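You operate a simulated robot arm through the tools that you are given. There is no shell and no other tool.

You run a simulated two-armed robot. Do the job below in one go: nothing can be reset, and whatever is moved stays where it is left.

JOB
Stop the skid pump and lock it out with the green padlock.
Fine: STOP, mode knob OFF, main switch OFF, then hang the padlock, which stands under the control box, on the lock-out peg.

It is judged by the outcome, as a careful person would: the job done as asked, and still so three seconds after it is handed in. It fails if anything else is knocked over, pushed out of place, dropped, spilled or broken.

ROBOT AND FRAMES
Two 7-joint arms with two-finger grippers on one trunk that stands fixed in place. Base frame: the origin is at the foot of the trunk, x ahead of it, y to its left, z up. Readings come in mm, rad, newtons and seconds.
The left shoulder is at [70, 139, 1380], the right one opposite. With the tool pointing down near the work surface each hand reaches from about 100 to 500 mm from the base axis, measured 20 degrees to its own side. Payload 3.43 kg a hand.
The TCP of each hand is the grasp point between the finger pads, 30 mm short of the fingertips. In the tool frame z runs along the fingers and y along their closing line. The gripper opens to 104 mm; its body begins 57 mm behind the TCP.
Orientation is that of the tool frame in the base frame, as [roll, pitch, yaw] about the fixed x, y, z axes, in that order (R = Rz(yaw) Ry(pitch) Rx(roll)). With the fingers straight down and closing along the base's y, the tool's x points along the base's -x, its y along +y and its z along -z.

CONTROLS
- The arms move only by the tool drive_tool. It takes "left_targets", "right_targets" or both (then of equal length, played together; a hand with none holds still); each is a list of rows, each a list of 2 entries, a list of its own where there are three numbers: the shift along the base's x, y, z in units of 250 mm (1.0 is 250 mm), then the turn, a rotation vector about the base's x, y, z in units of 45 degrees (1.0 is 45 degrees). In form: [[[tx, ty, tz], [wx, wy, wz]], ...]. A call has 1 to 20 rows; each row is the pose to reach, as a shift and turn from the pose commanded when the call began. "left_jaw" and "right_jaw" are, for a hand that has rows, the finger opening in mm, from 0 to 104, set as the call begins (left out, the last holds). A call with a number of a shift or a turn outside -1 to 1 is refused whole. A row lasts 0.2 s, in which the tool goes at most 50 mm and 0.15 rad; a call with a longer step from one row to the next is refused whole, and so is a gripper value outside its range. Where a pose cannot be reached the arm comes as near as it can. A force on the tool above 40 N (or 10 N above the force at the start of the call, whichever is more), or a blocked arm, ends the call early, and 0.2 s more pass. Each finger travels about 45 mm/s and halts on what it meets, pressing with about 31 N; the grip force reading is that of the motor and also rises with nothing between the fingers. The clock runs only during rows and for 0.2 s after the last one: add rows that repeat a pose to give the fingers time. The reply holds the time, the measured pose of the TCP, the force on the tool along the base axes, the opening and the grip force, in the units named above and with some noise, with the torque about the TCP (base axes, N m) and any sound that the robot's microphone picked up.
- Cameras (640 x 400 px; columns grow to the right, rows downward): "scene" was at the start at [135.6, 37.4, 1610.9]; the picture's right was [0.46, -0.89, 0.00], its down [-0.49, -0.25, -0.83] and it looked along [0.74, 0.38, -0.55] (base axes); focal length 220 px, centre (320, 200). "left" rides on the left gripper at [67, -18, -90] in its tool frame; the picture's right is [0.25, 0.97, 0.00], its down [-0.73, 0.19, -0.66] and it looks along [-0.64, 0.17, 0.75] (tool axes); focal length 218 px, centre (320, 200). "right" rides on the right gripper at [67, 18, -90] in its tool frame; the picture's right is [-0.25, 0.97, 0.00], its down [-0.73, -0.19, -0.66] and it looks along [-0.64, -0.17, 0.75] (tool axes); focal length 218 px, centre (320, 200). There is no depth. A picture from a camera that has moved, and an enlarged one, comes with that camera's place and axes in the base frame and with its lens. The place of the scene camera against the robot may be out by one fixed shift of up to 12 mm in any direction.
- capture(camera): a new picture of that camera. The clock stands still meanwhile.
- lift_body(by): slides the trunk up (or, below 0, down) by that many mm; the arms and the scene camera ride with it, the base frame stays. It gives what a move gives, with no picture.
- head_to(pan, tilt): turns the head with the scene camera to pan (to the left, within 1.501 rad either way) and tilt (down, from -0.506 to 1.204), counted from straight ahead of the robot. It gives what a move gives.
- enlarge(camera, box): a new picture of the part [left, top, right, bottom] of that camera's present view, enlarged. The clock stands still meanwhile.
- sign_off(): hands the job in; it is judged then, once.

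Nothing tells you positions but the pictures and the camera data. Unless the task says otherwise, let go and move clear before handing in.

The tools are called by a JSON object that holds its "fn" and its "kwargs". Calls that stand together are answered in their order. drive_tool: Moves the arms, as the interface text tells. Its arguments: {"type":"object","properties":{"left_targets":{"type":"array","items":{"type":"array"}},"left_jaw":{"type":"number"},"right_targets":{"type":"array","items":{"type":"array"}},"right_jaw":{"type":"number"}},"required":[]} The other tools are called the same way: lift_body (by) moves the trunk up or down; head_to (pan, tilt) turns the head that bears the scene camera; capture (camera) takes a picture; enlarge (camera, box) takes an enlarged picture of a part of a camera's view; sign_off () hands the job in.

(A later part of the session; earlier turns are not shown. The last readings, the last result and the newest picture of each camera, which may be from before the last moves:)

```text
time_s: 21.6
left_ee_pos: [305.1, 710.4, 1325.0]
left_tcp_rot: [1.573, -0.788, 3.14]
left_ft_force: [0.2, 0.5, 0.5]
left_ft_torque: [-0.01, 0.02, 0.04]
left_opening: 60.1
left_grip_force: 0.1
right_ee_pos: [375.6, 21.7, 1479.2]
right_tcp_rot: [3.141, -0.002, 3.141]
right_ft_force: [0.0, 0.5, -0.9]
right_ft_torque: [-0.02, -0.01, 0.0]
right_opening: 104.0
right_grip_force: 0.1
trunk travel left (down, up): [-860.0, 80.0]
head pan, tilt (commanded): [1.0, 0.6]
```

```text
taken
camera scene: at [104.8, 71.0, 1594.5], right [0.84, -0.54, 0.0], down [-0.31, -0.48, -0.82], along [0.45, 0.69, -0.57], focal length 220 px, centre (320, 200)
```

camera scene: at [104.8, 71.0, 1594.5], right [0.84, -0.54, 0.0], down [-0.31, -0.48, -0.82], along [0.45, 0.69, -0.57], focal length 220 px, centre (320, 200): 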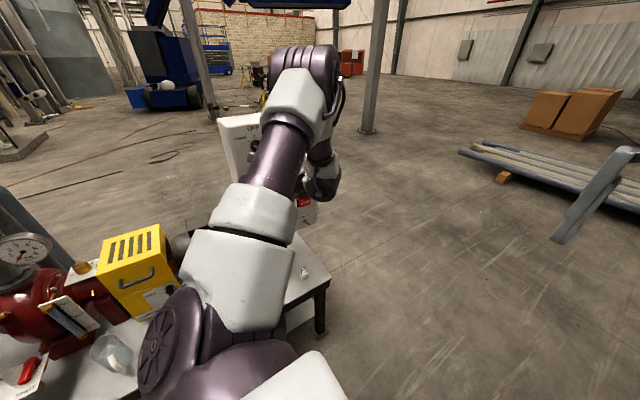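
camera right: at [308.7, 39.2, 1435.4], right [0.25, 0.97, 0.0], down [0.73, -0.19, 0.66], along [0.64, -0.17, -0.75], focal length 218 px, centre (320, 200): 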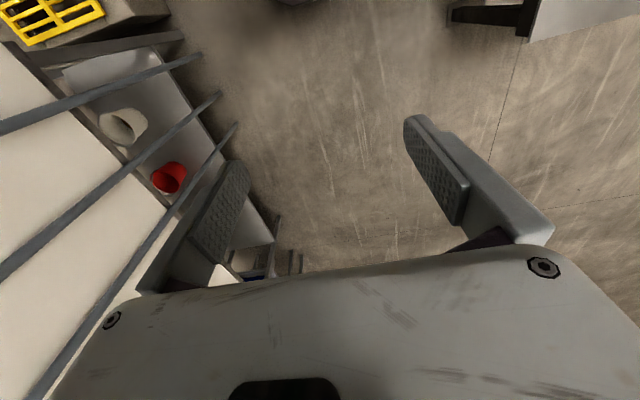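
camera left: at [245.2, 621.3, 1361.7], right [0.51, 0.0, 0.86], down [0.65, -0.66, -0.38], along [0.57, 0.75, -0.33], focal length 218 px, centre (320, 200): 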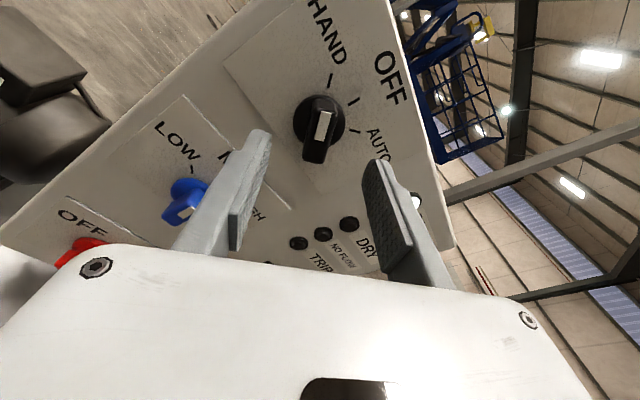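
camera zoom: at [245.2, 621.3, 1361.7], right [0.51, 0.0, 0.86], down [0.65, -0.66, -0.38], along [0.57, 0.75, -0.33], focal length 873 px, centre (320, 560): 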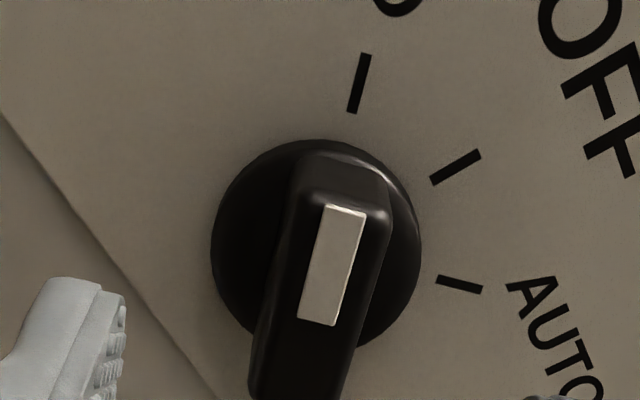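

Both views agree: the knob axis is at (305, ·, 1326), panel at y≈797 and bar front at y≈768. The hand is aligned, so I move in 40 mm and close on the bar.

{"fn": "drive_tool", "kwargs": {"left_targets": [[[0, 0.06, 0.004], [0, 0, 0]], [[0, 0.11, 0.004], [0, 0, 0]], [[0, 0.16, 0.004], [0, 0, 0]], [[0, 0.16, 0.004], [0, 0, 0]]], "left_jaw": 60}}

{"fn": "capture", "kwargs": {"camera": "left"}}

{"fn": "enlarge", "kwargs": {"camera": "left", "box": [220, 80, 420, 205]}}

```text
time_s: 22.6
left_ee_pos: [305.3, 747.5, 1326.6]
left_tcp_rot: [1.57, -0.787, -3.141]
left_ft_force: [-0.2, 0.1, 0.9]
left_ft_torque: [-0.01, -0.01, 0.0]
left_opening: 60.3
left_grip_force: 0.1
right_ee_pos: [376.0, 20.5, 1480.8]
right_tcp_rot: [-3.14, -0.001, 3.141]
right_ft_force: [0.9, 0.6, 0.5]
right_ft_torque: [0.0, -0.02, -0.03]
right_opening: 104.2
right_grip_force: 0.1
trunk travel left (down, up): [-860.0, 80.0]
head pan, tilt (commanded): [1.0, 0.6]
```

```text
taken
camera left: at [245.0, 658.4, 1361.9], right [0.51, 0.0, 0.86], down [0.65, -0.66, -0.38], along [0.57, 0.75, -0.33], focal length 218 px, centre (320, 200)
```

left: 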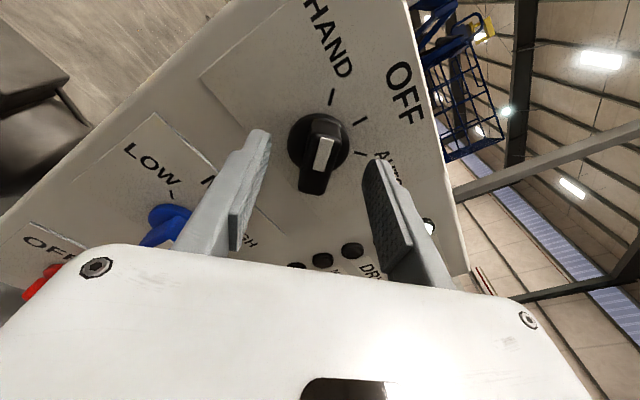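

```text
3.20 times, centred on (320, 142) of left
camera zoom: at [245.0, 658.4, 1361.9], right [0.51, 0.0, 0.86], down [0.65, -0.66, -0.38], along [0.57, 0.75, -0.33], focal length 698 px, centre (320, 384)
```

zoom: 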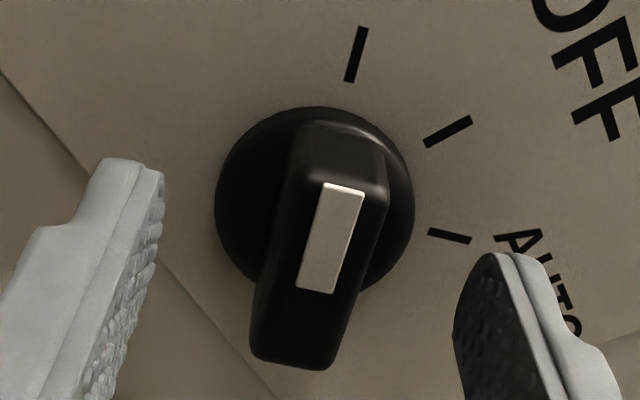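

The fingers straddle the bar. Closing on it now.

{"fn": "drive_tool", "kwargs": {"left_targets": [[[0, 0.01, 0], [0, 0, 0]], [[0, 0.01, 0], [0, 0, 0]], [[0, 0.01, 0], [0, 0, 0]], [[0, 0.01, 0], [0, 0, 0]], [[0, 0.01, 0], [0, 0, 0]], [[0, 0.01, 0], [0, 0, 0]]], "left_jaw": 0}}

{"fn": "enlarge", "kwargs": {"camera": "left", "box": [220, 80, 420, 205]}}

```text
time_s: 24.0
left_ee_pos: [304.6, 752.2, 1325.6]
left_tcp_rot: [1.573, -0.785, -3.141]
left_ft_force: [-3.3, -1.0, -3.6]
left_ft_torque: [0.19, -0.07, 0.29]
left_opening: 17.5
left_grip_force: 44.9
right_ee_pos: [373.8, 22.8, 1480.7]
right_tcp_rot: [-3.141, 0.0, 3.14]
right_ft_force: [0.0, -0.3, 0.9]
right_ft_torque: [0.01, 0.0, 0.02]
right_opening: 103.9
right_grip_force: 0.2
trunk travel left (down, up): [-860.0, 80.0]
head pan, tilt (commanded): [1.0, 0.6]
```

```text
3.20 times, centred on (320, 142) of left
camera zoom: at [244.1, 661.8, 1361.4], right [0.51, 0.0, 0.86], down [0.65, -0.66, -0.38], along [0.57, 0.75, -0.33], focal length 698 px, centre (320, 384)
```

zoom: 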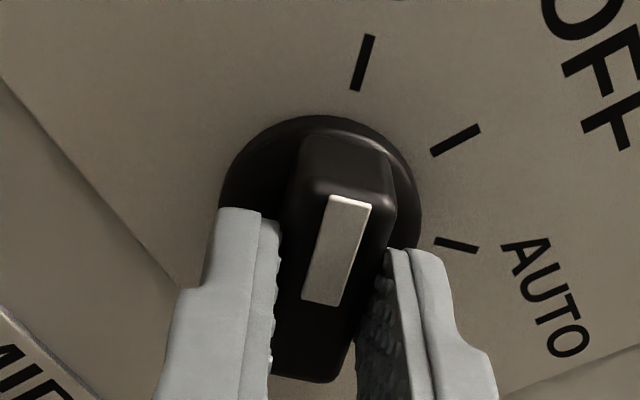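

The bar is gripped (17.5 mm). Now I turn it 45° clockwise from HAND to OFF.

{"fn": "drive_tool", "kwargs": {"left_targets": [[[0, 0, 0], [0, 0.125, 0]], [[0, 0, 0], [0, 0.25, 0]], [[0, 0, 0], [0, 0.375, 0]], [[0, 0, 0], [0, 0.5, 0]], [[0, 0, 0], [0, 0.625, 0]], [[0, 0, 0], [0, 0.75, 0]], [[0, 0, 0], [0, 0.875, 0]], [[0, 0, 0], [0, 1, 0]], [[0, 0, 0], [0, 1, 0]]]}}

{"fn": "capture", "kwargs": {"camera": "left"}}

{"fn": "enlarge", "kwargs": {"camera": "left", "box": [220, 80, 420, 205]}}

```text
time_s: 26.0
left_ee_pos: [305.4, 750.8, 1324.7]
left_tcp_rot: [1.923, -1.571, 2.788]
left_ft_force: [-2.2, 6.0, 7.9]
left_ft_torque: [-1.18, 0.03, 0.03]
left_opening: 17.8
left_grip_force: 45.3
right_ee_pos: [374.4, 21.6, 1480.6]
right_tcp_rot: [-3.141, -0.001, 3.14]
right_ft_force: [0.0, -0.1, 0.4]
right_ft_torque: [0.0, 0.01, 0.02]
right_opening: 103.9
right_grip_force: 0.2
trunk travel left (down, up): [-860.0, 80.0]
head pan, tilt (commanded): [1.0, 0.6]
```

```text
taken
camera left: at [286.8, 661.7, 1393.4], right [0.97, 0.0, 0.25], down [0.19, -0.66, -0.73], along [0.17, 0.75, -0.64], focal length 218 px, centre (320, 200)
```

left: 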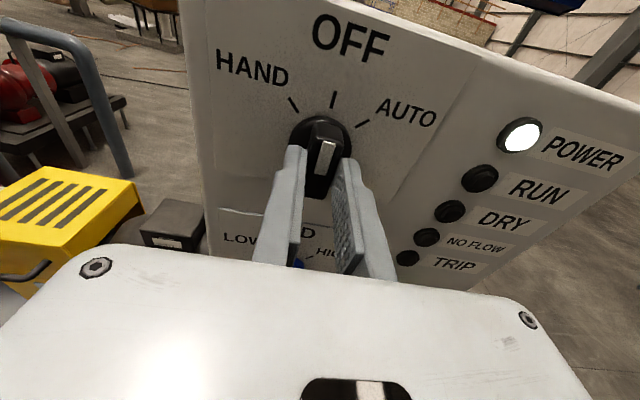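

```text
3.20 times, centred on (320, 142) of left
camera zoom: at [286.8, 661.7, 1393.4], right [0.97, 0.0, 0.25], down [0.19, -0.66, -0.73], along [0.17, 0.75, -0.64], focal length 698 px, centre (320, 384)
```

zoom: 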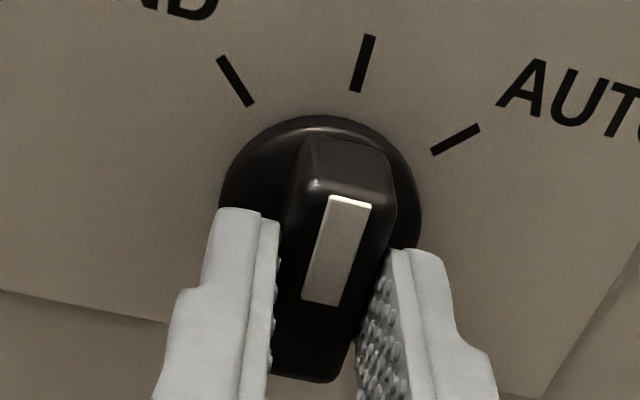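

The bar now points at OFF. I release and draw back, then check that it stays.

{"fn": "drive_tool", "kwargs": {"left_targets": [[[0, 0, 0], [0, 0, 0]], [[0, 0, 0], [0, 0, 0]], [[0, 0, 0], [0, 0, 0]], [[0, 0, 0], [0, 0, 0]], [[0, -0.08, 0], [0, 0, 0]], [[0, -0.16, 0], [0, 0, 0]], [[0, -0.16, 0], [0, 0, 0]]], "left_jaw": 60}}

{"fn": "capture", "kwargs": {"camera": "left"}}

{"fn": "enlarge", "kwargs": {"camera": "left", "box": [220, 60, 420, 185]}}

```text
time_s: 27.6
left_ee_pos: [304.4, 711.8, 1325.2]
left_tcp_rot: [2.845, -1.569, 1.869]
left_ft_force: [0.0, 0.0, 0.0]
left_ft_torque: [0.03, 0.0, -0.03]
left_opening: 60.3
left_grip_force: 0.1
right_ee_pos: [375.0, 21.7, 1481.2]
right_tcp_rot: [-3.141, 0.001, 3.141]
right_ft_force: [-0.1, -0.1, 0.3]
right_ft_torque: [0.01, 0.01, 0.01]
right_opening: 104.1
right_grip_force: 0.1
trunk travel left (down, up): [-860.0, 80.0]
head pan, tilt (commanded): [1.0, 0.6]
```

```text
taken
camera left: at [286.4, 622.2, 1393.9], right [0.97, 0.0, 0.25], down [0.19, -0.66, -0.73], along [0.17, 0.75, -0.64], focal length 218 px, centre (320, 200)
```

left: 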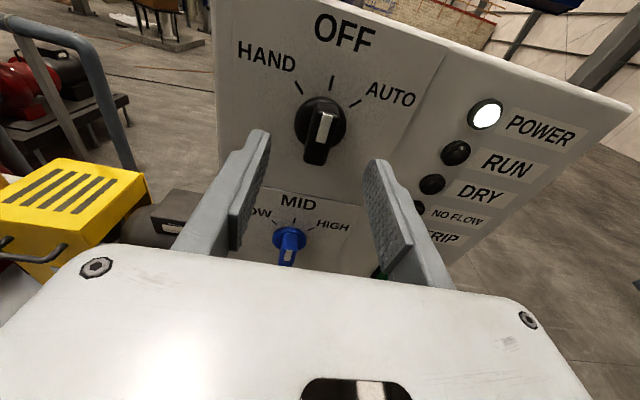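

```text
3.20 times, centred on (320, 122) of left
camera zoom: at [286.4, 622.2, 1393.9], right [0.97, 0.0, 0.25], down [0.19, -0.66, -0.73], along [0.17, 0.75, -0.64], focal length 698 px, centre (320, 448)
```

zoom: 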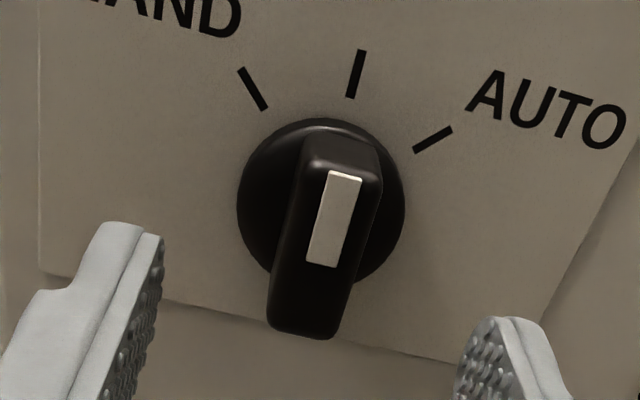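

Mode knob is at OFF. Next the main switch, straight below at about z≈990; I lower the trunk 330 mm with the hand held back, and look.

{"fn": "lift_body", "kwargs": {"by": -330}}

{"fn": "capture", "kwargs": {"camera": "left"}}

{"fn": "enlarge", "kwargs": {"camera": "left", "box": [220, 60, 420, 185]}}

{"fn": "capture", "kwargs": {"camera": "scene"}}

```text
time_s: 30.9
left_ee_pos: [305.2, 710.3, 997.5]
left_tcp_rot: [-3.077, -1.568, 1.508]
left_ft_force: [0.4, 0.2, -0.5]
left_ft_torque: [-0.04, 0.03, 0.0]
left_opening: 60.0
left_grip_force: 0.1
right_ee_pos: [374.6, 22.2, 1150.0]
right_tcp_rot: [-3.141, 0.0, 3.14]
right_ft_force: [0.0, 0.1, -0.4]
right_ft_torque: [0.0, -0.03, 0.01]
right_opening: 104.1
right_grip_force: 0.1
trunk travel left (down, up): [-530.0, 410.0]
head pan, tilt (commanded): [1.0, 0.6]
```

```text
taken
camera left: at [287.0, 621.3, 1064.3], right [0.97, 0.0, 0.25], down [0.19, -0.66, -0.73], along [0.17, 0.75, -0.64], focal length 218 px, centre (320, 200)
```

left: 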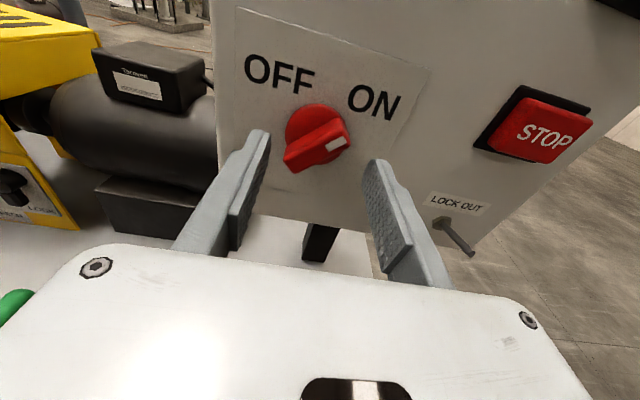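

```text
3.20 times, centred on (320, 122) of left
camera zoom: at [287.0, 621.3, 1064.3], right [0.97, 0.0, 0.25], down [0.19, -0.66, -0.73], along [0.17, 0.75, -0.64], focal length 698 px, centre (320, 448)
```

zoom: 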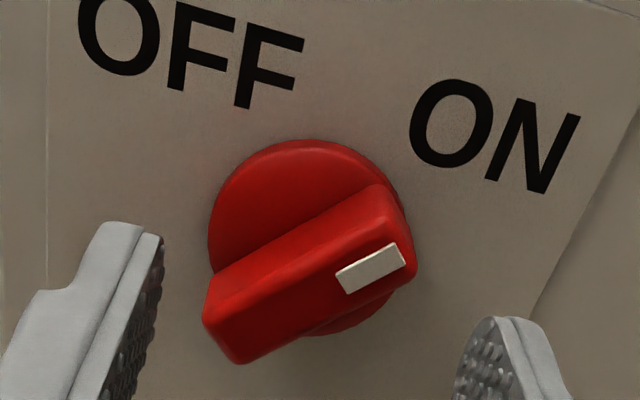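

```text
taken
camera scene: at [104.4, 70.9, 1264.6], right [0.84, -0.54, 0.0], down [-0.31, -0.48, -0.82], along [0.45, 0.69, -0.57], focal length 220 px, centre (320, 200)
```

scene: 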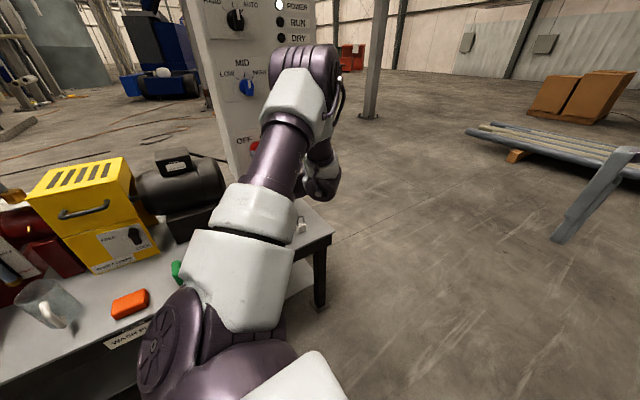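

The main switch's axis is about (304.7, ·, 986), bar at +45° (ON). I turn the hand another 45° so that the fingers straddle it, still held back.

{"fn": "drive_tool", "kwargs": {"left_targets": [[[0, 0, -0.008], [0, 0.167, 0]], [[0, 0, -0.016], [0, 0.333, 0]], [[0, 0, -0.024], [0, 0.5, 0]], [[0, 0, -0.032], [0, 0.667, 0]], [[0, 0, -0.04], [0, 0.833, 0]], [[0, 0, -0.045], [0, 1, 0]], [[0, 0, -0.045], [0, 1, 0]]], "left_jaw": 70}}

{"fn": "capture", "kwargs": {"camera": "left"}}

{"fn": "enlarge", "kwargs": {"camera": "left", "box": [220, 60, 420, 185]}}

```text
time_s: 32.5
left_ee_pos: [306.4, 710.9, 984.5]
left_tcp_rot: [-1.574, -0.785, 0.002]
left_ft_force: [0.4, 0.3, 0.7]
left_ft_torque: [0.0, -0.01, 0.03]
left_opening: 70.2
left_grip_force: 0.1
right_ee_pos: [375.4, 20.7, 1149.7]
right_tcp_rot: [3.141, -0.001, 3.142]
right_ft_force: [0.6, 0.0, -0.2]
right_ft_torque: [0.0, 0.01, -0.02]
right_opening: 104.0
right_grip_force: 0.0
trunk travel left (down, up): [-530.0, 410.0]
head pan, tilt (commanded): [1.0, 0.6]
```

```text
taken
camera left: at [340.2, 621.4, 1045.1], right [0.86, 0.0, -0.51], down [-0.38, -0.66, -0.65], along [-0.33, 0.75, -0.57], focal length 218 px, centre (320, 200)
```

left: 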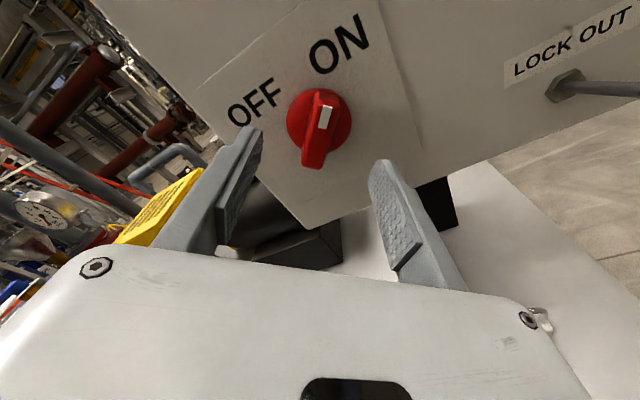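

```text
3.20 times, centred on (320, 122) of left
camera zoom: at [340.2, 621.4, 1045.1], right [0.86, 0.0, -0.51], down [-0.38, -0.66, -0.65], along [-0.33, 0.75, -0.57], focal length 698 px, centre (320, 448)
```

zoom: 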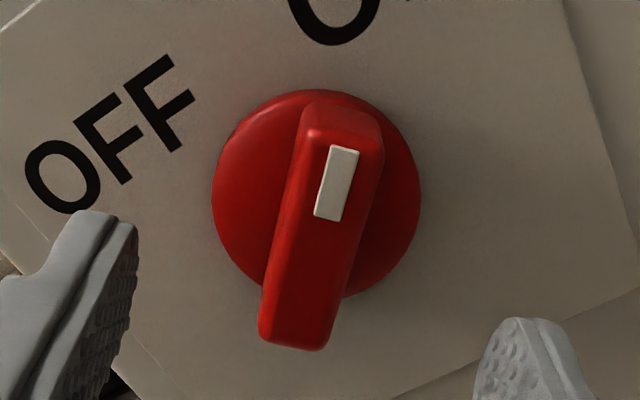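

Aligned with the bar. Moving in with the fingers straddling it.

{"fn": "drive_tool", "kwargs": {"left_targets": [[[0, 0.06, 0.006], [0, 0, 0]], [[0, 0.12, 0.006], [0, 0, 0]], [[0, 0.165, 0.006], [0, 0, 0]], [[0, 0.165, 0.006], [0, 0, 0]]], "left_jaw": 70}}

{"fn": "enlarge", "kwargs": {"camera": "left", "box": [220, 80, 420, 205]}}

```text
time_s: 33.5
left_ee_pos: [305.6, 751.3, 987.2]
left_tcp_rot: [-1.572, -0.785, 0.002]
left_ft_force: [-0.6, 0.5, -0.4]
left_ft_torque: [-0.05, -0.02, -0.01]
left_opening: 69.8
left_grip_force: 0.1
right_ee_pos: [375.9, 21.6, 1149.3]
right_tcp_rot: [3.141, -0.002, 3.142]
right_ft_force: [-0.7, 0.6, -0.5]
right_ft_torque: [-0.01, 0.03, 0.05]
right_opening: 103.8
right_grip_force: 0.0
trunk travel left (down, up): [-530.0, 410.0]
head pan, tilt (commanded): [1.0, 0.6]
```

```text
3.20 times, centred on (320, 142) of left
camera zoom: at [339.7, 662.5, 1047.2], right [0.86, 0.0, -0.51], down [-0.38, -0.66, -0.65], along [-0.33, 0.75, -0.57], focal length 698 px, centre (320, 384)
```

zoom: 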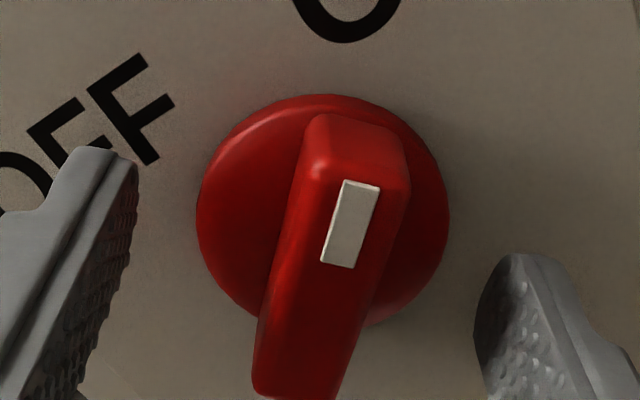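

Now I close on the red bar.

{"fn": "drive_tool", "kwargs": {"left_targets": [[[0, 0, 0], [0, 0, 0]], [[0, 0, 0], [0, 0, 0]], [[0, 0, 0], [0, 0, 0]], [[0, 0, 0], [0, 0, 0]], [[0, 0, 0], [0, 0, 0]], [[0, 0, 0], [0, 0, 0]], [[0, 0, 0], [0, 0, 0]]], "left_jaw": 0}}

{"fn": "enlarge", "kwargs": {"camera": "left", "box": [220, 80, 420, 205]}}

```text
time_s: 35.1
left_ee_pos: [305.9, 752.4, 985.1]
left_tcp_rot: [-1.575, -0.785, 0.003]
left_ft_force: [1.4, -2.3, -4.6]
left_ft_torque: [0.11, -0.02, -0.23]
left_opening: 17.9
left_grip_force: 45.2
right_ee_pos: [376.0, 21.6, 1150.6]
right_tcp_rot: [3.141, -0.002, 3.141]
right_ft_force: [0.8, 0.3, 0.8]
right_ft_torque: [0.03, -0.01, 0.0]
right_opening: 103.9
right_grip_force: 0.0
trunk travel left (down, up): [-530.0, 410.0]
head pan, tilt (commanded): [1.0, 0.6]
```

```text
3.20 times, centred on (320, 142) of left
camera zoom: at [340.2, 662.5, 1046.7], right [0.86, 0.0, -0.51], down [-0.38, -0.66, -0.65], along [-0.33, 0.75, -0.57], focal length 698 px, centre (320, 384)
```

zoom: 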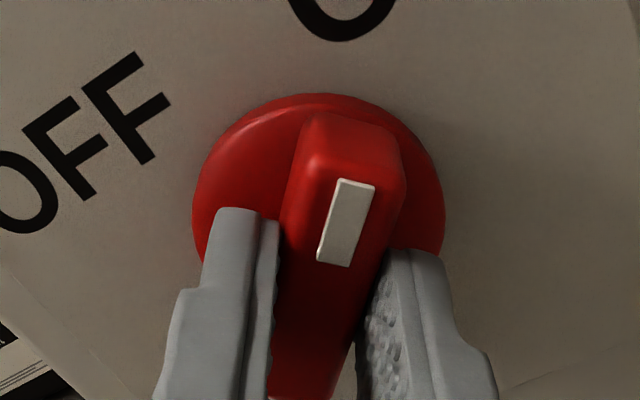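

Gripped. I turn it counter-clockwise, first 45°.

{"fn": "drive_tool", "kwargs": {"left_targets": [[[0, 0, 0], [0, -0.125, 0]], [[0, 0, 0], [0, -0.25, 0]], [[0, 0, 0], [0, -0.375, 0]], [[0, 0, 0], [0, -0.5, 0]], [[0, 0, 0], [0, -0.625, 0]], [[0, 0, 0], [0, -0.75, 0]], [[0, 0, 0], [0, -0.875, 0]], [[0, 0, 0], [0, -1, 0]]]}}

{"fn": "enlarge", "kwargs": {"camera": "left", "box": [220, 80, 420, 205]}}

```text
time_s: 36.9
left_ee_pos: [304.2, 752.7, 986.8]
left_tcp_rot: [2.609, -1.569, 2.103]
left_ft_force: [0.1, -2.9, -3.8]
left_ft_torque: [1.08, 0.04, 0.0]
left_opening: 17.7
left_grip_force: 45.2
right_ee_pos: [374.9, 21.3, 1150.9]
right_tcp_rot: [3.14, -0.002, -3.14]
right_ft_force: [0.0, 0.1, 0.3]
right_ft_torque: [0.03, -0.02, 0.01]
right_opening: 103.8
right_grip_force: 0.2
trunk travel left (down, up): [-530.0, 410.0]
head pan, tilt (commanded): [1.0, 0.6]
```

```text
3.20 times, centred on (320, 142) of left
camera zoom: at [286.7, 662.5, 1054.3], right [0.97, 0.0, 0.25], down [0.19, -0.66, -0.73], along [0.17, 0.75, -0.64], focal length 698 px, centre (320, 384)
```

zoom: 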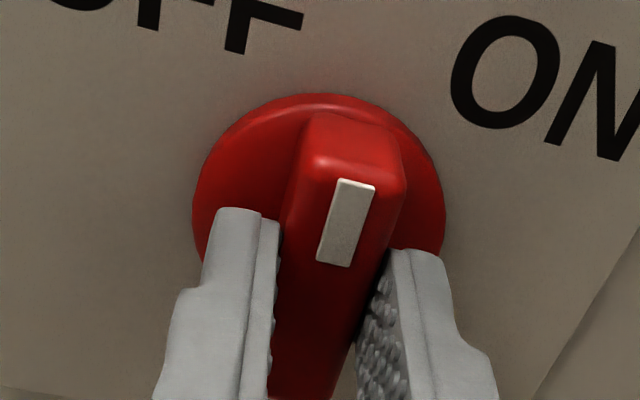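

The switch follows the hand well (pointer now straight up). Second 45° to OFF.

{"fn": "drive_tool", "kwargs": {"left_targets": [[[0, 0, 0], [0, -0.125, 0]], [[0, 0, 0], [0, -0.25, 0]], [[0, 0, 0], [0, -0.375, 0]], [[0, 0, 0], [0, -0.5, 0]], [[0, 0, 0], [0, -0.625, 0]], [[0, 0, 0], [0, -0.75, 0]], [[0, 0, 0], [0, -0.875, 0]], [[0, 0, 0], [0, -1, 0]], [[0, 0, 0], [0, -1, 0]]]}}

{"fn": "enlarge", "kwargs": {"camera": "left", "box": [220, 80, 420, 205]}}

{"fn": "capture", "kwargs": {"camera": "scene"}}

```text
time_s: 38.9
left_ee_pos: [304.6, 751.1, 985.9]
left_tcp_rot: [1.573, -0.783, 3.138]
left_ft_force: [-9.0, -9.8, -9.6]
left_ft_torque: [-0.92, 0.05, -0.6]
left_opening: 17.9
left_grip_force: 45.1
right_ee_pos: [374.7, 20.6, 1151.0]
right_tcp_rot: [-3.14, -0.001, -3.141]
right_ft_force: [0.3, 0.5, 1.0]
right_ft_torque: [-0.01, 0.01, 0.03]
right_opening: 103.9
right_grip_force: 0.0
trunk travel left (down, up): [-530.0, 410.0]
head pan, tilt (commanded): [1.0, 0.6]
```

```text
3.20 times, centred on (320, 142) of left
camera zoom: at [243.5, 662.5, 1021.9], right [0.5, 0.0, 0.86], down [0.65, -0.66, -0.38], along [0.57, 0.75, -0.33], focal length 698 px, centre (320, 384)
```

zoom: 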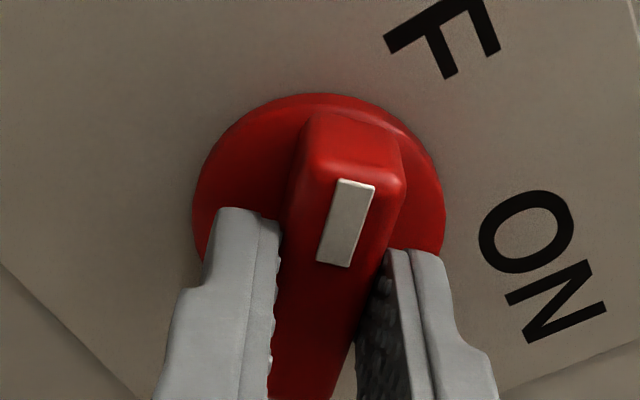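

```text
taken
camera scene: at [103.3, 71.1, 1264.5], right [0.84, -0.54, 0.0], down [-0.3, -0.48, -0.83], along [0.45, 0.69, -0.56], focal length 220 px, centre (320, 200)
```

scene: 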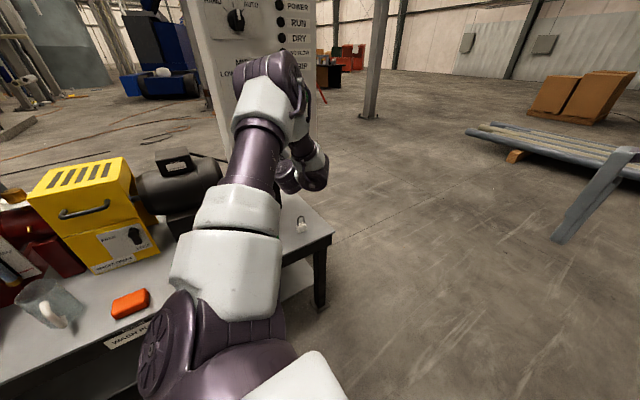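

The POWER lamp has gone out: main switch is OFF. I release and draw back.

{"fn": "drive_tool", "kwargs": {"left_targets": [[[0, 0, 0], [0, 0, 0]], [[0, 0, 0], [0, 0, 0]], [[0, 0, 0], [0, 0, 0]], [[0, 0, 0], [0, 0, 0]], [[0, -0.08, 0], [0, 0, 0]], [[0, -0.16, 0], [0, 0, 0]], [[0, -0.16, 0], [0, 0, 0]]], "left_jaw": 60}}

{"fn": "capture", "kwargs": {"camera": "left"}}

{"fn": "enlarge", "kwargs": {"camera": "scene", "box": [180, 0, 340, 100]}}

```text
time_s: 40.5
left_ee_pos: [304.6, 711.4, 986.2]
left_tcp_rot: [1.572, -0.784, 3.139]
left_ft_force: [0.1, 0.2, 0.4]
left_ft_torque: [0.02, -0.01, 0.01]
left_opening: 59.9
left_grip_force: 0.0
right_ee_pos: [376.0, 21.5, 1150.2]
right_tcp_rot: [-3.141, 0.001, -3.141]
right_ft_force: [0.5, -0.7, -0.2]
right_ft_torque: [-0.02, 0.01, 0.02]
right_opening: 103.9
right_grip_force: 0.0
trunk travel left (down, up): [-530.0, 410.0]
head pan, tilt (commanded): [1.0, 0.6]
```

```text
taken
camera left: at [243.7, 622.7, 1023.1], right [0.5, 0.0, 0.86], down [0.65, -0.66, -0.38], along [0.57, 0.75, -0.33], focal length 218 px, centre (320, 200)
```

left: 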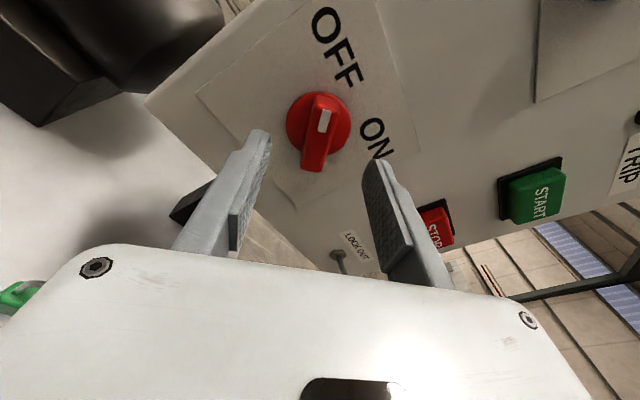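

```text
4.00 times, centred on (260, 50) of scene
camera zoom: at [104.0, 71.7, 1264.5], right [0.84, -0.54, 0.0], down [-0.3, -0.48, -0.82], along [0.45, 0.69, -0.57], focal length 878 px, centre (560, 800)
```

zoom: 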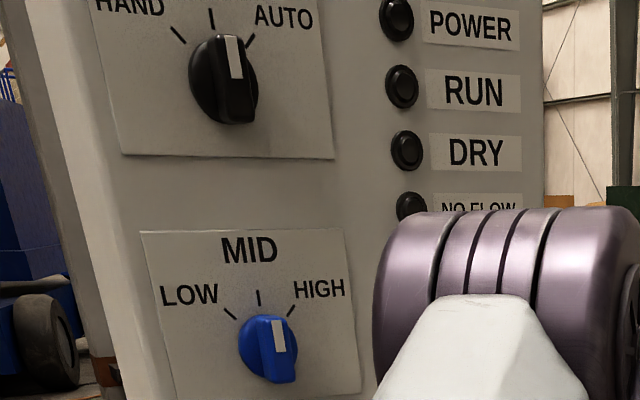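

Everything on the panel is set: STOP pressed, mode OFF, main OFF, lamps dark. Now the padlock: I turn the hand level and tilt it 30° downward, then lower the trunk part-way to look at it.

{"fn": "drive_tool", "kwargs": {"left_targets": [[[0, -0.01, 0], [0, 0.167, 0]], [[0, -0.02, 0], [0, 0.333, 0]], [[0, -0.02, 0], [0, 0.5, 0]], [[0, -0.02, 0], [0, 0.667, 0]], [[0, -0.02, 0], [0, 0.833, 0]], [[0, -0.02, 0], [0, 1, 0]]], "left_jaw": 75}}

{"fn": "drive_tool", "kwargs": {"left_targets": [[[0, -0.02, 0], [-0.167, 0, 0]], [[0, -0.04, 0], [-0.333, 0, 0]], [[0, -0.06, 0], [-0.5, 0, 0]], [[0, -0.08, 0], [-0.667, 0, 0]], [[0, -0.08, 0], [-0.667, 0, 0]]]}}

{"fn": "lift_body", "kwargs": {"by": -180}}

{"fn": "capture", "kwargs": {"camera": "left"}}

{"fn": "capture", "kwargs": {"camera": "scene"}}

```text
time_s: 41.9
left_ee_pos: [305.6, 710.0, 986.4]
left_tcp_rot: [-2.631, -1.568, 1.059]
left_ft_force: [-0.5, 0.3, -0.3]
left_ft_torque: [0.0, 0.0, -0.02]
left_opening: 74.8
left_grip_force: 0.0
left hand out of reach, approached as far as the arm can: row 2, 3, 4, 5, 6
right_ee_pos: [375.6, 20.6, 1151.1]
right_tcp_rot: [-3.141, 0.001, -3.14]
right_ft_force: [0.1, 0.5, 0.3]
right_ft_torque: [-0.01, 0.02, 0.02]
right_opening: 104.0
right_grip_force: 0.1
trunk travel left (down, up): [-530.0, 410.0]
head pan, tilt (commanded): [1.0, 0.6]
```

```text
time_s: 43.1
left_ee_pos: [306.1, 690.8, 985.1]
left_tcp_rot: [-3.14, -1.045, 1.569]
left_ft_force: [0.2, 0.5, -0.1]
left_ft_torque: [0.0, 0.01, 0.01]
left_opening: 75.0
left_grip_force: 0.1
right_ee_pos: [375.6, 20.9, 1149.7]
right_tcp_rot: [3.141, -0.002, 3.141]
right_ft_force: [-0.3, 0.0, -0.1]
right_ft_torque: [0.03, 0.01, 0.01]
right_opening: 104.1
right_grip_force: 0.0
trunk travel left (down, up): [-530.0, 410.0]
head pan, tilt (commanded): [1.0, 0.6]
```

```text
time_s: 45.1
left_ee_pos: [304.2, 690.7, 807.0]
left_tcp_rot: [-3.14, -1.046, 1.57]
left_ft_force: [-0.8, -0.1, -0.8]
left_ft_torque: [-0.01, -0.01, -0.01]
left_opening: 74.8
left_grip_force: 0.2
right_ee_pos: [375.8, 21.3, 969.8]
right_tcp_rot: [-3.142, 0.0, -3.141]
right_ft_force: [-0.5, -0.4, -0.3]
right_ft_torque: [0.02, -0.01, 0.0]
right_opening: 104.0
right_grip_force: 0.0
trunk travel left (down, up): [-350.0, 590.0]
head pan, tilt (commanded): [1.0, 0.6]
```

```text
taken
camera left: at [286.8, 646.9, 910.2], right [0.97, 0.13, 0.22], down [0.19, -0.93, -0.3], along [0.17, 0.33, -0.93], focal length 218 px, centre (320, 200)
```

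left: 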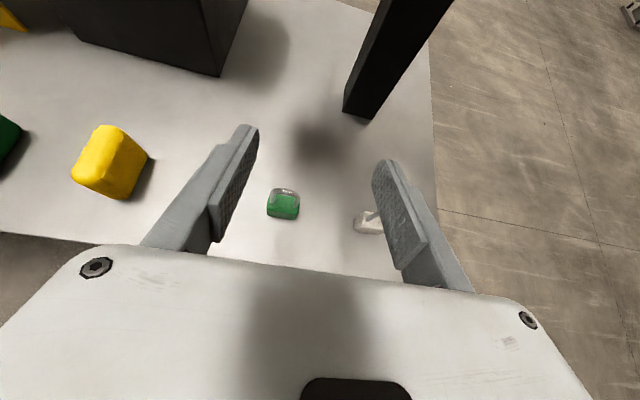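

```text
taken
camera scene: at [104.3, 70.8, 1084.6], right [0.84, -0.54, 0.0], down [-0.31, -0.48, -0.83], along [0.45, 0.69, -0.56], focal length 220 px, centre (320, 200)
```

scene: 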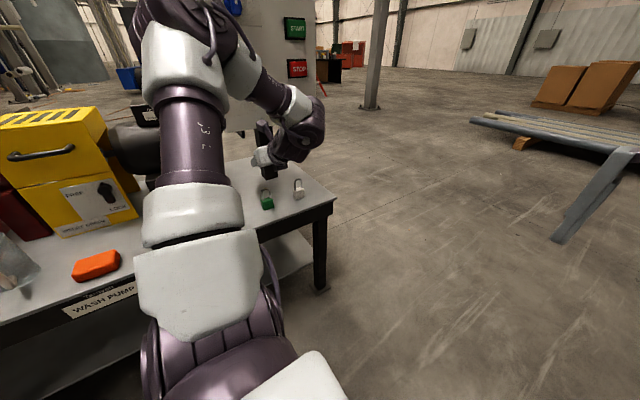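

The arm is clear and the camera looks down on both padlocks. Enlarging to locate the green one exactly.

{"fn": "enlarge", "kwargs": {"camera": "left", "box": [240, 160, 336, 220]}}

{"fn": "enlarge", "kwargs": {"camera": "scene", "box": [230, 150, 326, 210]}}

```text
6.67 times, centred on (288, 190) of left
camera zoom: at [286.8, 646.9, 910.2], right [0.97, 0.13, 0.22], down [0.19, -0.93, -0.3], along [0.17, 0.33, -0.93], focal length 1455 px, centre (533, 267)
```

zoom: 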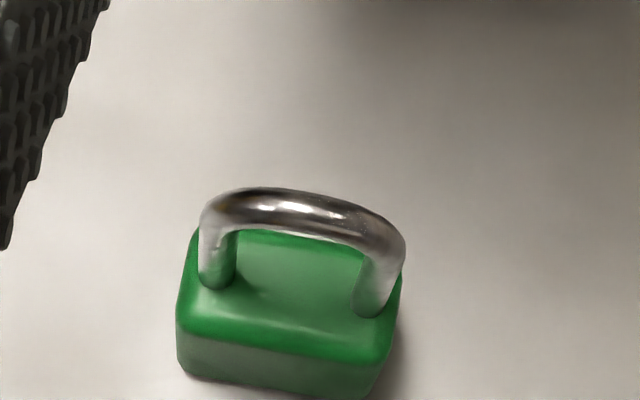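

```text
6.67 times, centred on (278, 180) of scene
camera zoom: at [104.3, 70.8, 1084.6], right [0.84, -0.54, 0.0], down [-0.31, -0.48, -0.83], along [0.45, 0.69, -0.56], focal length 1463 px, centre (600, 333)
```

zoom: 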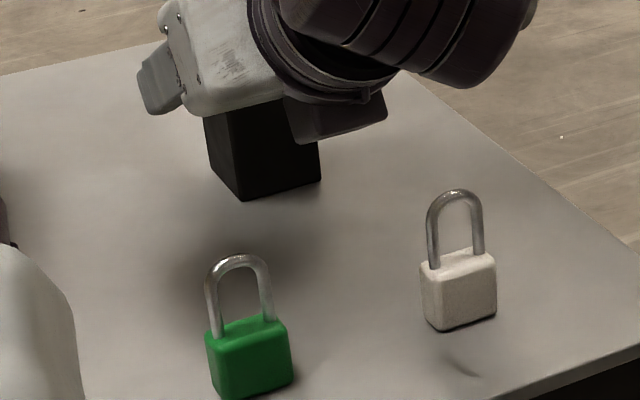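

Green padlock: body about 45×38×25 mm centred near (289, 730), shackle loop facing the panel, gap about 27×35 mm. I place the open fingers over it and go down part-way to get a second view for its height.

{"fn": "drive_tool", "kwargs": {"left_targets": [[[-0.02, 0.05, 0], [0, 0, 0]], [[-0.04, 0.1, 0], [0, 0, 0]], [[-0.06, 0.14, 0], [0, 0, 0]], [[-0.06, 0.14, 0], [0, 0, 0]]]}}

{"fn": "enlarge", "kwargs": {"camera": "left", "box": [220, 150, 380, 250]}}

{"fn": "lift_body", "kwargs": {"by": -80}}

{"fn": "capture", "kwargs": {"camera": "left"}}

{"fn": "enlarge", "kwargs": {"camera": "left", "box": [220, 150, 380, 250]}}

{"fn": "capture", "kwargs": {"camera": "scene"}}

```text
time_s: 46.1
left_ee_pos: [291.0, 725.1, 806.0]
left_tcp_rot: [3.14, -1.046, 1.569]
left_ft_force: [0.6, -0.6, 0.7]
left_ft_torque: [0.02, 0.0, -0.02]
left_opening: 75.2
left_grip_force: 0.1
right_ee_pos: [374.6, 21.4, 970.4]
right_tcp_rot: [-3.14, 0.0, 3.14]
right_ft_force: [0.0, -0.3, -0.9]
right_ft_torque: [0.02, -0.03, -0.01]
right_opening: 103.8
right_grip_force: 0.0
trunk travel left (down, up): [-350.0, 590.0]
head pan, tilt (commanded): [1.0, 0.6]
```

```text
4.00 times, centred on (300, 200) of left
camera zoom: at [273.0, 681.4, 910.1], right [0.97, 0.13, 0.22], down [0.19, -0.93, -0.3], along [0.17, 0.33, -0.93], focal length 873 px, centre (400, 200)
```

zoom: 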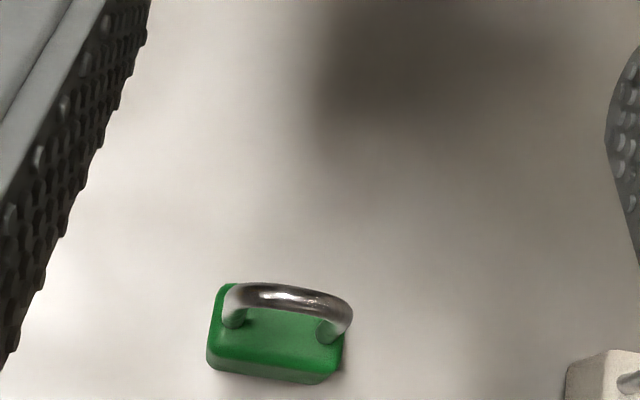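

```text
time_s: 47.3
left_ee_pos: [289.8, 725.4, 726.0]
left_tcp_rot: [-3.141, -1.047, 1.572]
left_ft_force: [-0.6, 0.9, -0.2]
left_ft_torque: [0.02, 0.01, -0.04]
left_opening: 74.9
left_grip_force: 0.0
right_ee_pos: [375.5, 21.6, 891.1]
right_tcp_rot: [-3.139, 0.0, -3.139]
right_ft_force: [-0.3, -0.3, -0.6]
right_ft_torque: [-0.02, 0.02, 0.01]
right_opening: 103.9
right_grip_force: 0.1
trunk travel left (down, up): [-270.0, 670.0]
head pan, tilt (commanded): [1.0, 0.6]
```

```text
taken
camera left: at [272.8, 681.3, 830.4], right [0.97, 0.13, 0.22], down [0.19, -0.93, -0.3], along [0.17, 0.33, -0.93], focal length 218 px, centre (320, 200)
```

left: 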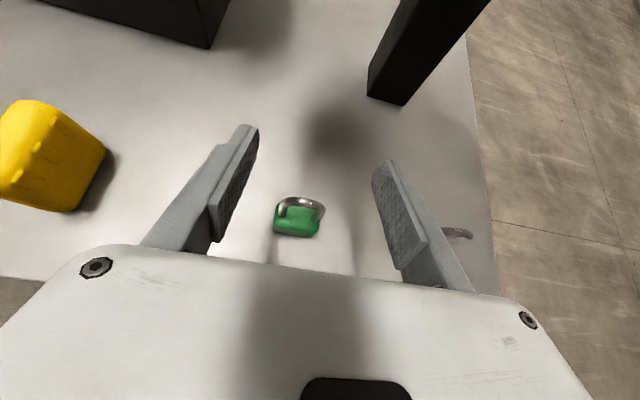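

```text
4.00 times, centred on (300, 200) of left
camera zoom: at [272.8, 681.3, 830.4], right [0.97, 0.13, 0.22], down [0.19, -0.93, -0.3], along [0.17, 0.33, -0.93], focal length 873 px, centre (400, 200)
```

zoom: 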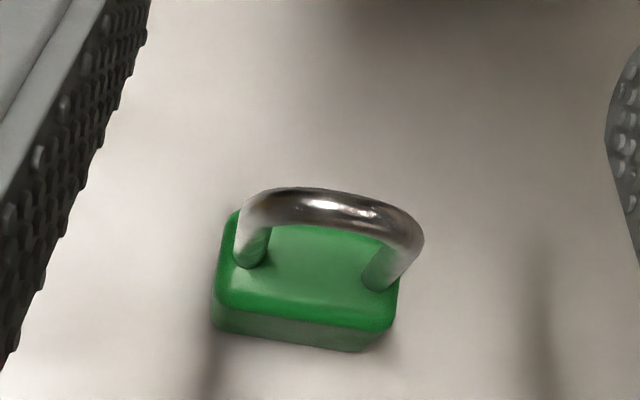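

```text
taken
camera scene: at [104.2, 70.8, 1004.6], right [0.84, -0.54, 0.0], down [-0.31, -0.48, -0.83], along [0.45, 0.69, -0.56], focal length 220 px, centre (320, 200)
```

scene: 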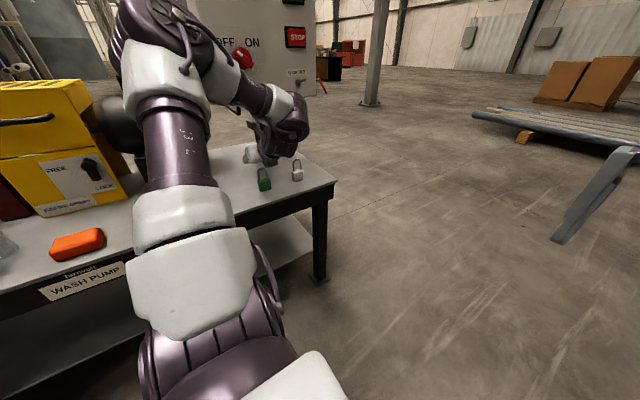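

The padlock's leg bases come out at x≈275 and 304, y≈728, body top z≈638, so the table is at about z≈600. I go straight down with the open fingers to z≈631, watching the force.

{"fn": "drive_tool", "kwargs": {"left_targets": [[[0, 0.002, -0.09], [0, 0, 0]], [[-0.002, 0.005, -0.18], [0, 0, 0]], [[-0.003, 0.008, -0.26], [0, 0, 0]], [[-0.003, 0.008, -0.32], [0, 0, 0]], [[-0.003, 0.008, -0.36], [0, 0, 0]], [[-0.003, 0.008, -0.38], [0, 0, 0]], [[-0.003, 0.008, -0.38], [0, 0, 0]]]}}

{"fn": "capture", "kwargs": {"camera": "left"}}

{"fn": "enlarge", "kwargs": {"camera": "scene", "box": [210, 110, 322, 180]}}

```text
time_s: 48.9
left_ee_pos: [291.1, 727.5, 631.5]
left_tcp_rot: [3.141, -1.043, 1.571]
left_ft_force: [0.3, -0.3, 0.1]
left_ft_torque: [-0.03, 0.02, -0.02]
left_opening: 74.7
left_grip_force: 0.0
right_ee_pos: [375.2, 20.5, 890.2]
right_tcp_rot: [3.141, 0.001, 3.142]
right_ft_force: [0.7, 0.3, 0.8]
right_ft_torque: [0.05, -0.04, -0.02]
right_opening: 103.8
right_grip_force: 0.0
trunk travel left (down, up): [-270.0, 670.0]
head pan, tilt (commanded): [1.0, 0.6]
```

```text
taken
camera left: at [272.4, 683.8, 735.5], right [0.97, 0.13, 0.22], down [0.19, -0.93, -0.3], along [0.17, 0.33, -0.93], focal length 218 px, centre (320, 200)
```

left: 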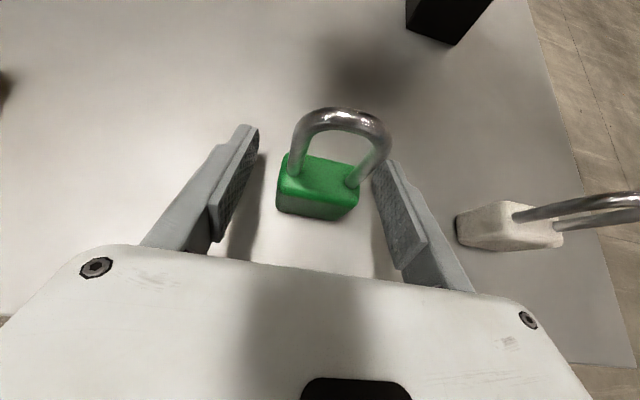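

```text
5.71 times, centred on (266, 145) of scene
camera zoom: at [104.4, 70.9, 1004.5], right [0.84, -0.54, 0.0], down [-0.31, -0.48, -0.82], along [0.45, 0.69, -0.57], focal length 1254 px, centre (629, 514)
```

zoom: 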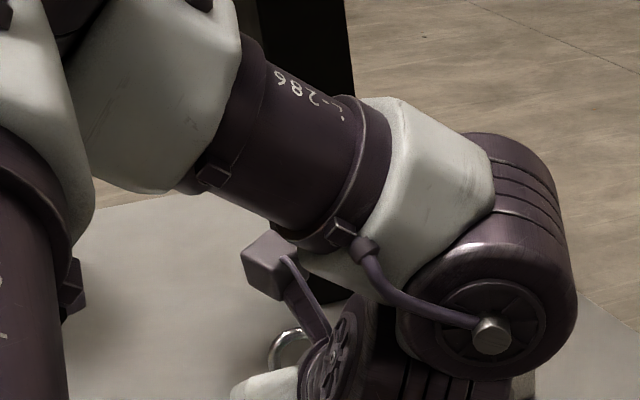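

The padlock body sits right at the grasp point. Closing on it.

{"fn": "drive_tool", "kwargs": {"left_targets": [[[0, 0, 0], [0, 0, 0]], [[0, 0, 0], [0, 0, 0]], [[0, 0, 0], [0, 0, 0]], [[0, 0, 0], [0, 0, 0]], [[0, 0, 0], [0, 0, 0]]], "left_jaw": 0}}

{"fn": "capture", "kwargs": {"camera": "left"}}

```text
time_s: 50.1
left_ee_pos: [290.6, 728.0, 632.3]
left_tcp_rot: [3.141, -1.046, 1.571]
left_ft_force: [1.0, 0.5, 0.3]
left_ft_torque: [0.01, 0.01, 0.01]
left_opening: 41.0
left_grip_force: 31.4
right_ee_pos: [376.5, 21.5, 890.3]
right_tcp_rot: [-3.141, 0.0, -3.141]
right_ft_force: [-0.3, 0.5, 1.1]
right_ft_torque: [0.01, 0.0, 0.01]
right_opening: 104.0
right_grip_force: 0.0
trunk travel left (down, up): [-270.0, 670.0]
head pan, tilt (commanded): [1.0, 0.6]
```

```text
taken
camera left: at [272.4, 684.0, 735.6], right [0.97, 0.13, 0.22], down [0.19, -0.93, -0.3], along [0.17, 0.33, -0.93], focal length 218 px, centre (320, 200)
```

left: 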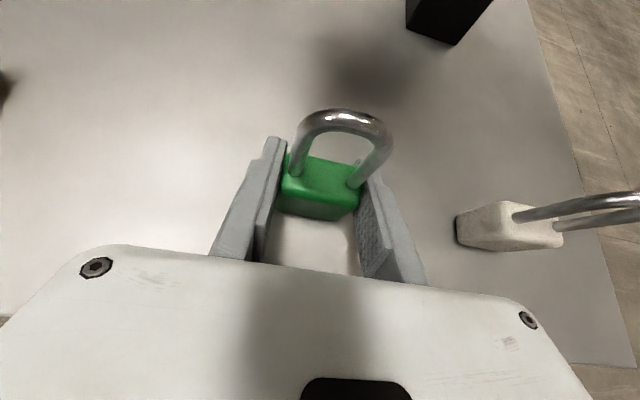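

Gripped (41 mm). I lift it straight up, then draw back a little, well clear of the white padlock.

{"fn": "drive_tool", "kwargs": {"left_targets": [[[0, 0, 0.04], [0, 0, 0]], [[0, 0, 0.1], [0, 0, 0]], [[0, 0, 0.2], [0, 0, 0]], [[0, -0.04, 0.3], [0, 0, 0]], [[0, -0.08, 0.36], [0, 0, 0]], [[0, -0.12, 0.38], [0, 0, 0]], [[0, -0.14, 0.38], [0, 0, 0]]]}}

{"fn": "capture", "kwargs": {"camera": "left"}}

```text
time_s: 51.7
left_ee_pos: [291.7, 693.4, 726.3]
left_tcp_rot: [-3.142, -1.045, 1.571]
left_ft_force: [-0.2, -0.7, -0.2]
left_ft_torque: [-0.03, 0.0, -0.02]
left_opening: 41.2
left_grip_force: 30.8
right_ee_pos: [375.8, 21.3, 891.4]
right_tcp_rot: [-3.14, -0.004, -3.141]
right_ft_force: [-0.2, 0.0, -0.3]
right_ft_torque: [0.01, 0.02, 0.0]
right_opening: 104.0
right_grip_force: 0.2
trunk travel left (down, up): [-270.0, 670.0]
head pan, tilt (commanded): [1.0, 0.6]
```

```text
taken
camera left: at [272.3, 648.7, 831.0], right [0.97, 0.13, 0.22], down [0.19, -0.93, -0.3], along [0.17, 0.33, -0.93], focal length 218 px, centre (320, 200)
```

left: 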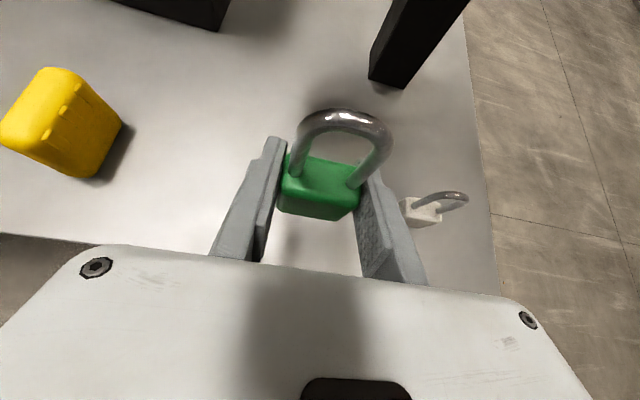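

The padlock is held upright. I raise the trunk 180 mm and shift right to stand in front of the lock-out peg, staying about 45 mm short of its tip.

{"fn": "lift_body", "kwargs": {"by": 180}}

{"fn": "drive_tool", "kwargs": {"left_targets": [[[0.14, 0, 0], [0, 0, 0]], [[0.28, 0, 0], [0, 0, 0]], [[0.42, 0, 0], [0, 0, 0]], [[0.56, 0, 0], [0, 0, 0]], [[0.68, 0, 0], [0, 0, 0]], [[0.72, 0, 0], [0, 0, 0]], [[0.72, 0, 0], [0, 0, 0]]]}}

{"fn": "capture", "kwargs": {"camera": "left"}}

{"fn": "capture", "kwargs": {"camera": "scene"}}

```text
time_s: 53.7
left_ee_pos: [291.1, 691.6, 906.2]
left_tcp_rot: [-3.141, -1.045, 1.569]
left_ft_force: [0.0, -0.8, -0.6]
left_ft_torque: [0.02, -0.02, 0.0]
left_opening: 41.3
left_grip_force: 30.7
right_ee_pos: [374.9, 21.7, 1071.0]
right_tcp_rot: [-3.141, -0.001, 3.14]
right_ft_force: [0.2, 0.5, -1.2]
right_ft_torque: [0.02, 0.0, 0.01]
right_opening: 103.7
right_grip_force: 0.0
trunk travel left (down, up): [-450.0, 490.0]
head pan, tilt (commanded): [1.0, 0.6]
```

```text
time_s: 55.3
left_ee_pos: [470.7, 692.5, 905.9]
left_tcp_rot: [3.14, -1.047, 1.57]
left_ft_force: [-0.3, -0.8, -1.4]
left_ft_torque: [-0.02, -0.02, 0.0]
left_opening: 41.1
left_grip_force: 30.9
right_ee_pos: [376.2, 20.9, 1069.6]
right_tcp_rot: [3.141, -0.002, -3.141]
right_ft_force: [-0.1, -0.1, -0.1]
right_ft_torque: [-0.01, 0.0, 0.01]
right_opening: 103.9
right_grip_force: 0.1
trunk travel left (down, up): [-450.0, 490.0]
head pan, tilt (commanded): [1.0, 0.6]
```

```text
taken
camera left: at [452.4, 648.5, 1010.3], right [0.97, 0.13, 0.22], down [0.19, -0.93, -0.3], along [0.17, 0.33, -0.93], focal length 218 px, centre (320, 200)
```

left: 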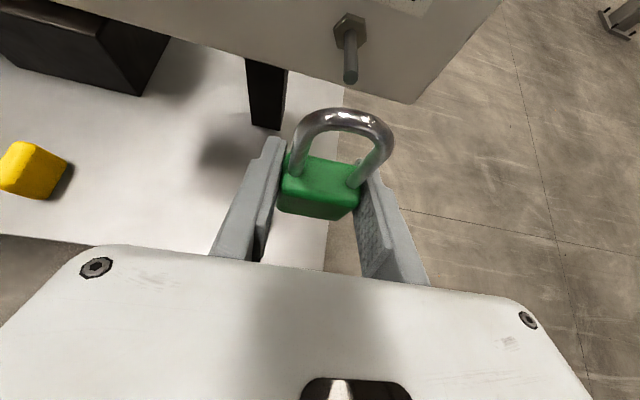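

```text
taken
camera scene: at [104.6, 71.1, 1184.5], right [0.84, -0.54, 0.0], down [-0.31, -0.48, -0.82], along [0.45, 0.69, -0.57], focal length 220 px, centre (320, 200)
```

scene: 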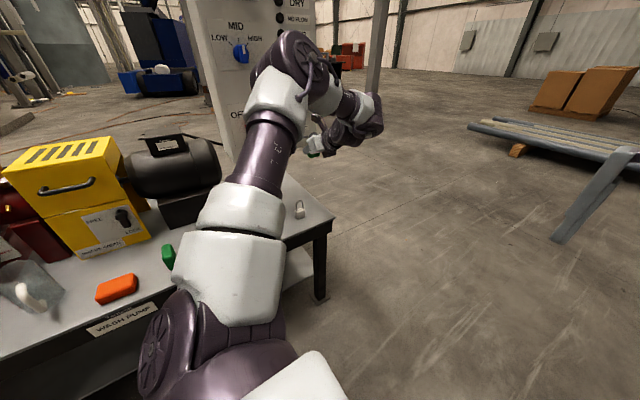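

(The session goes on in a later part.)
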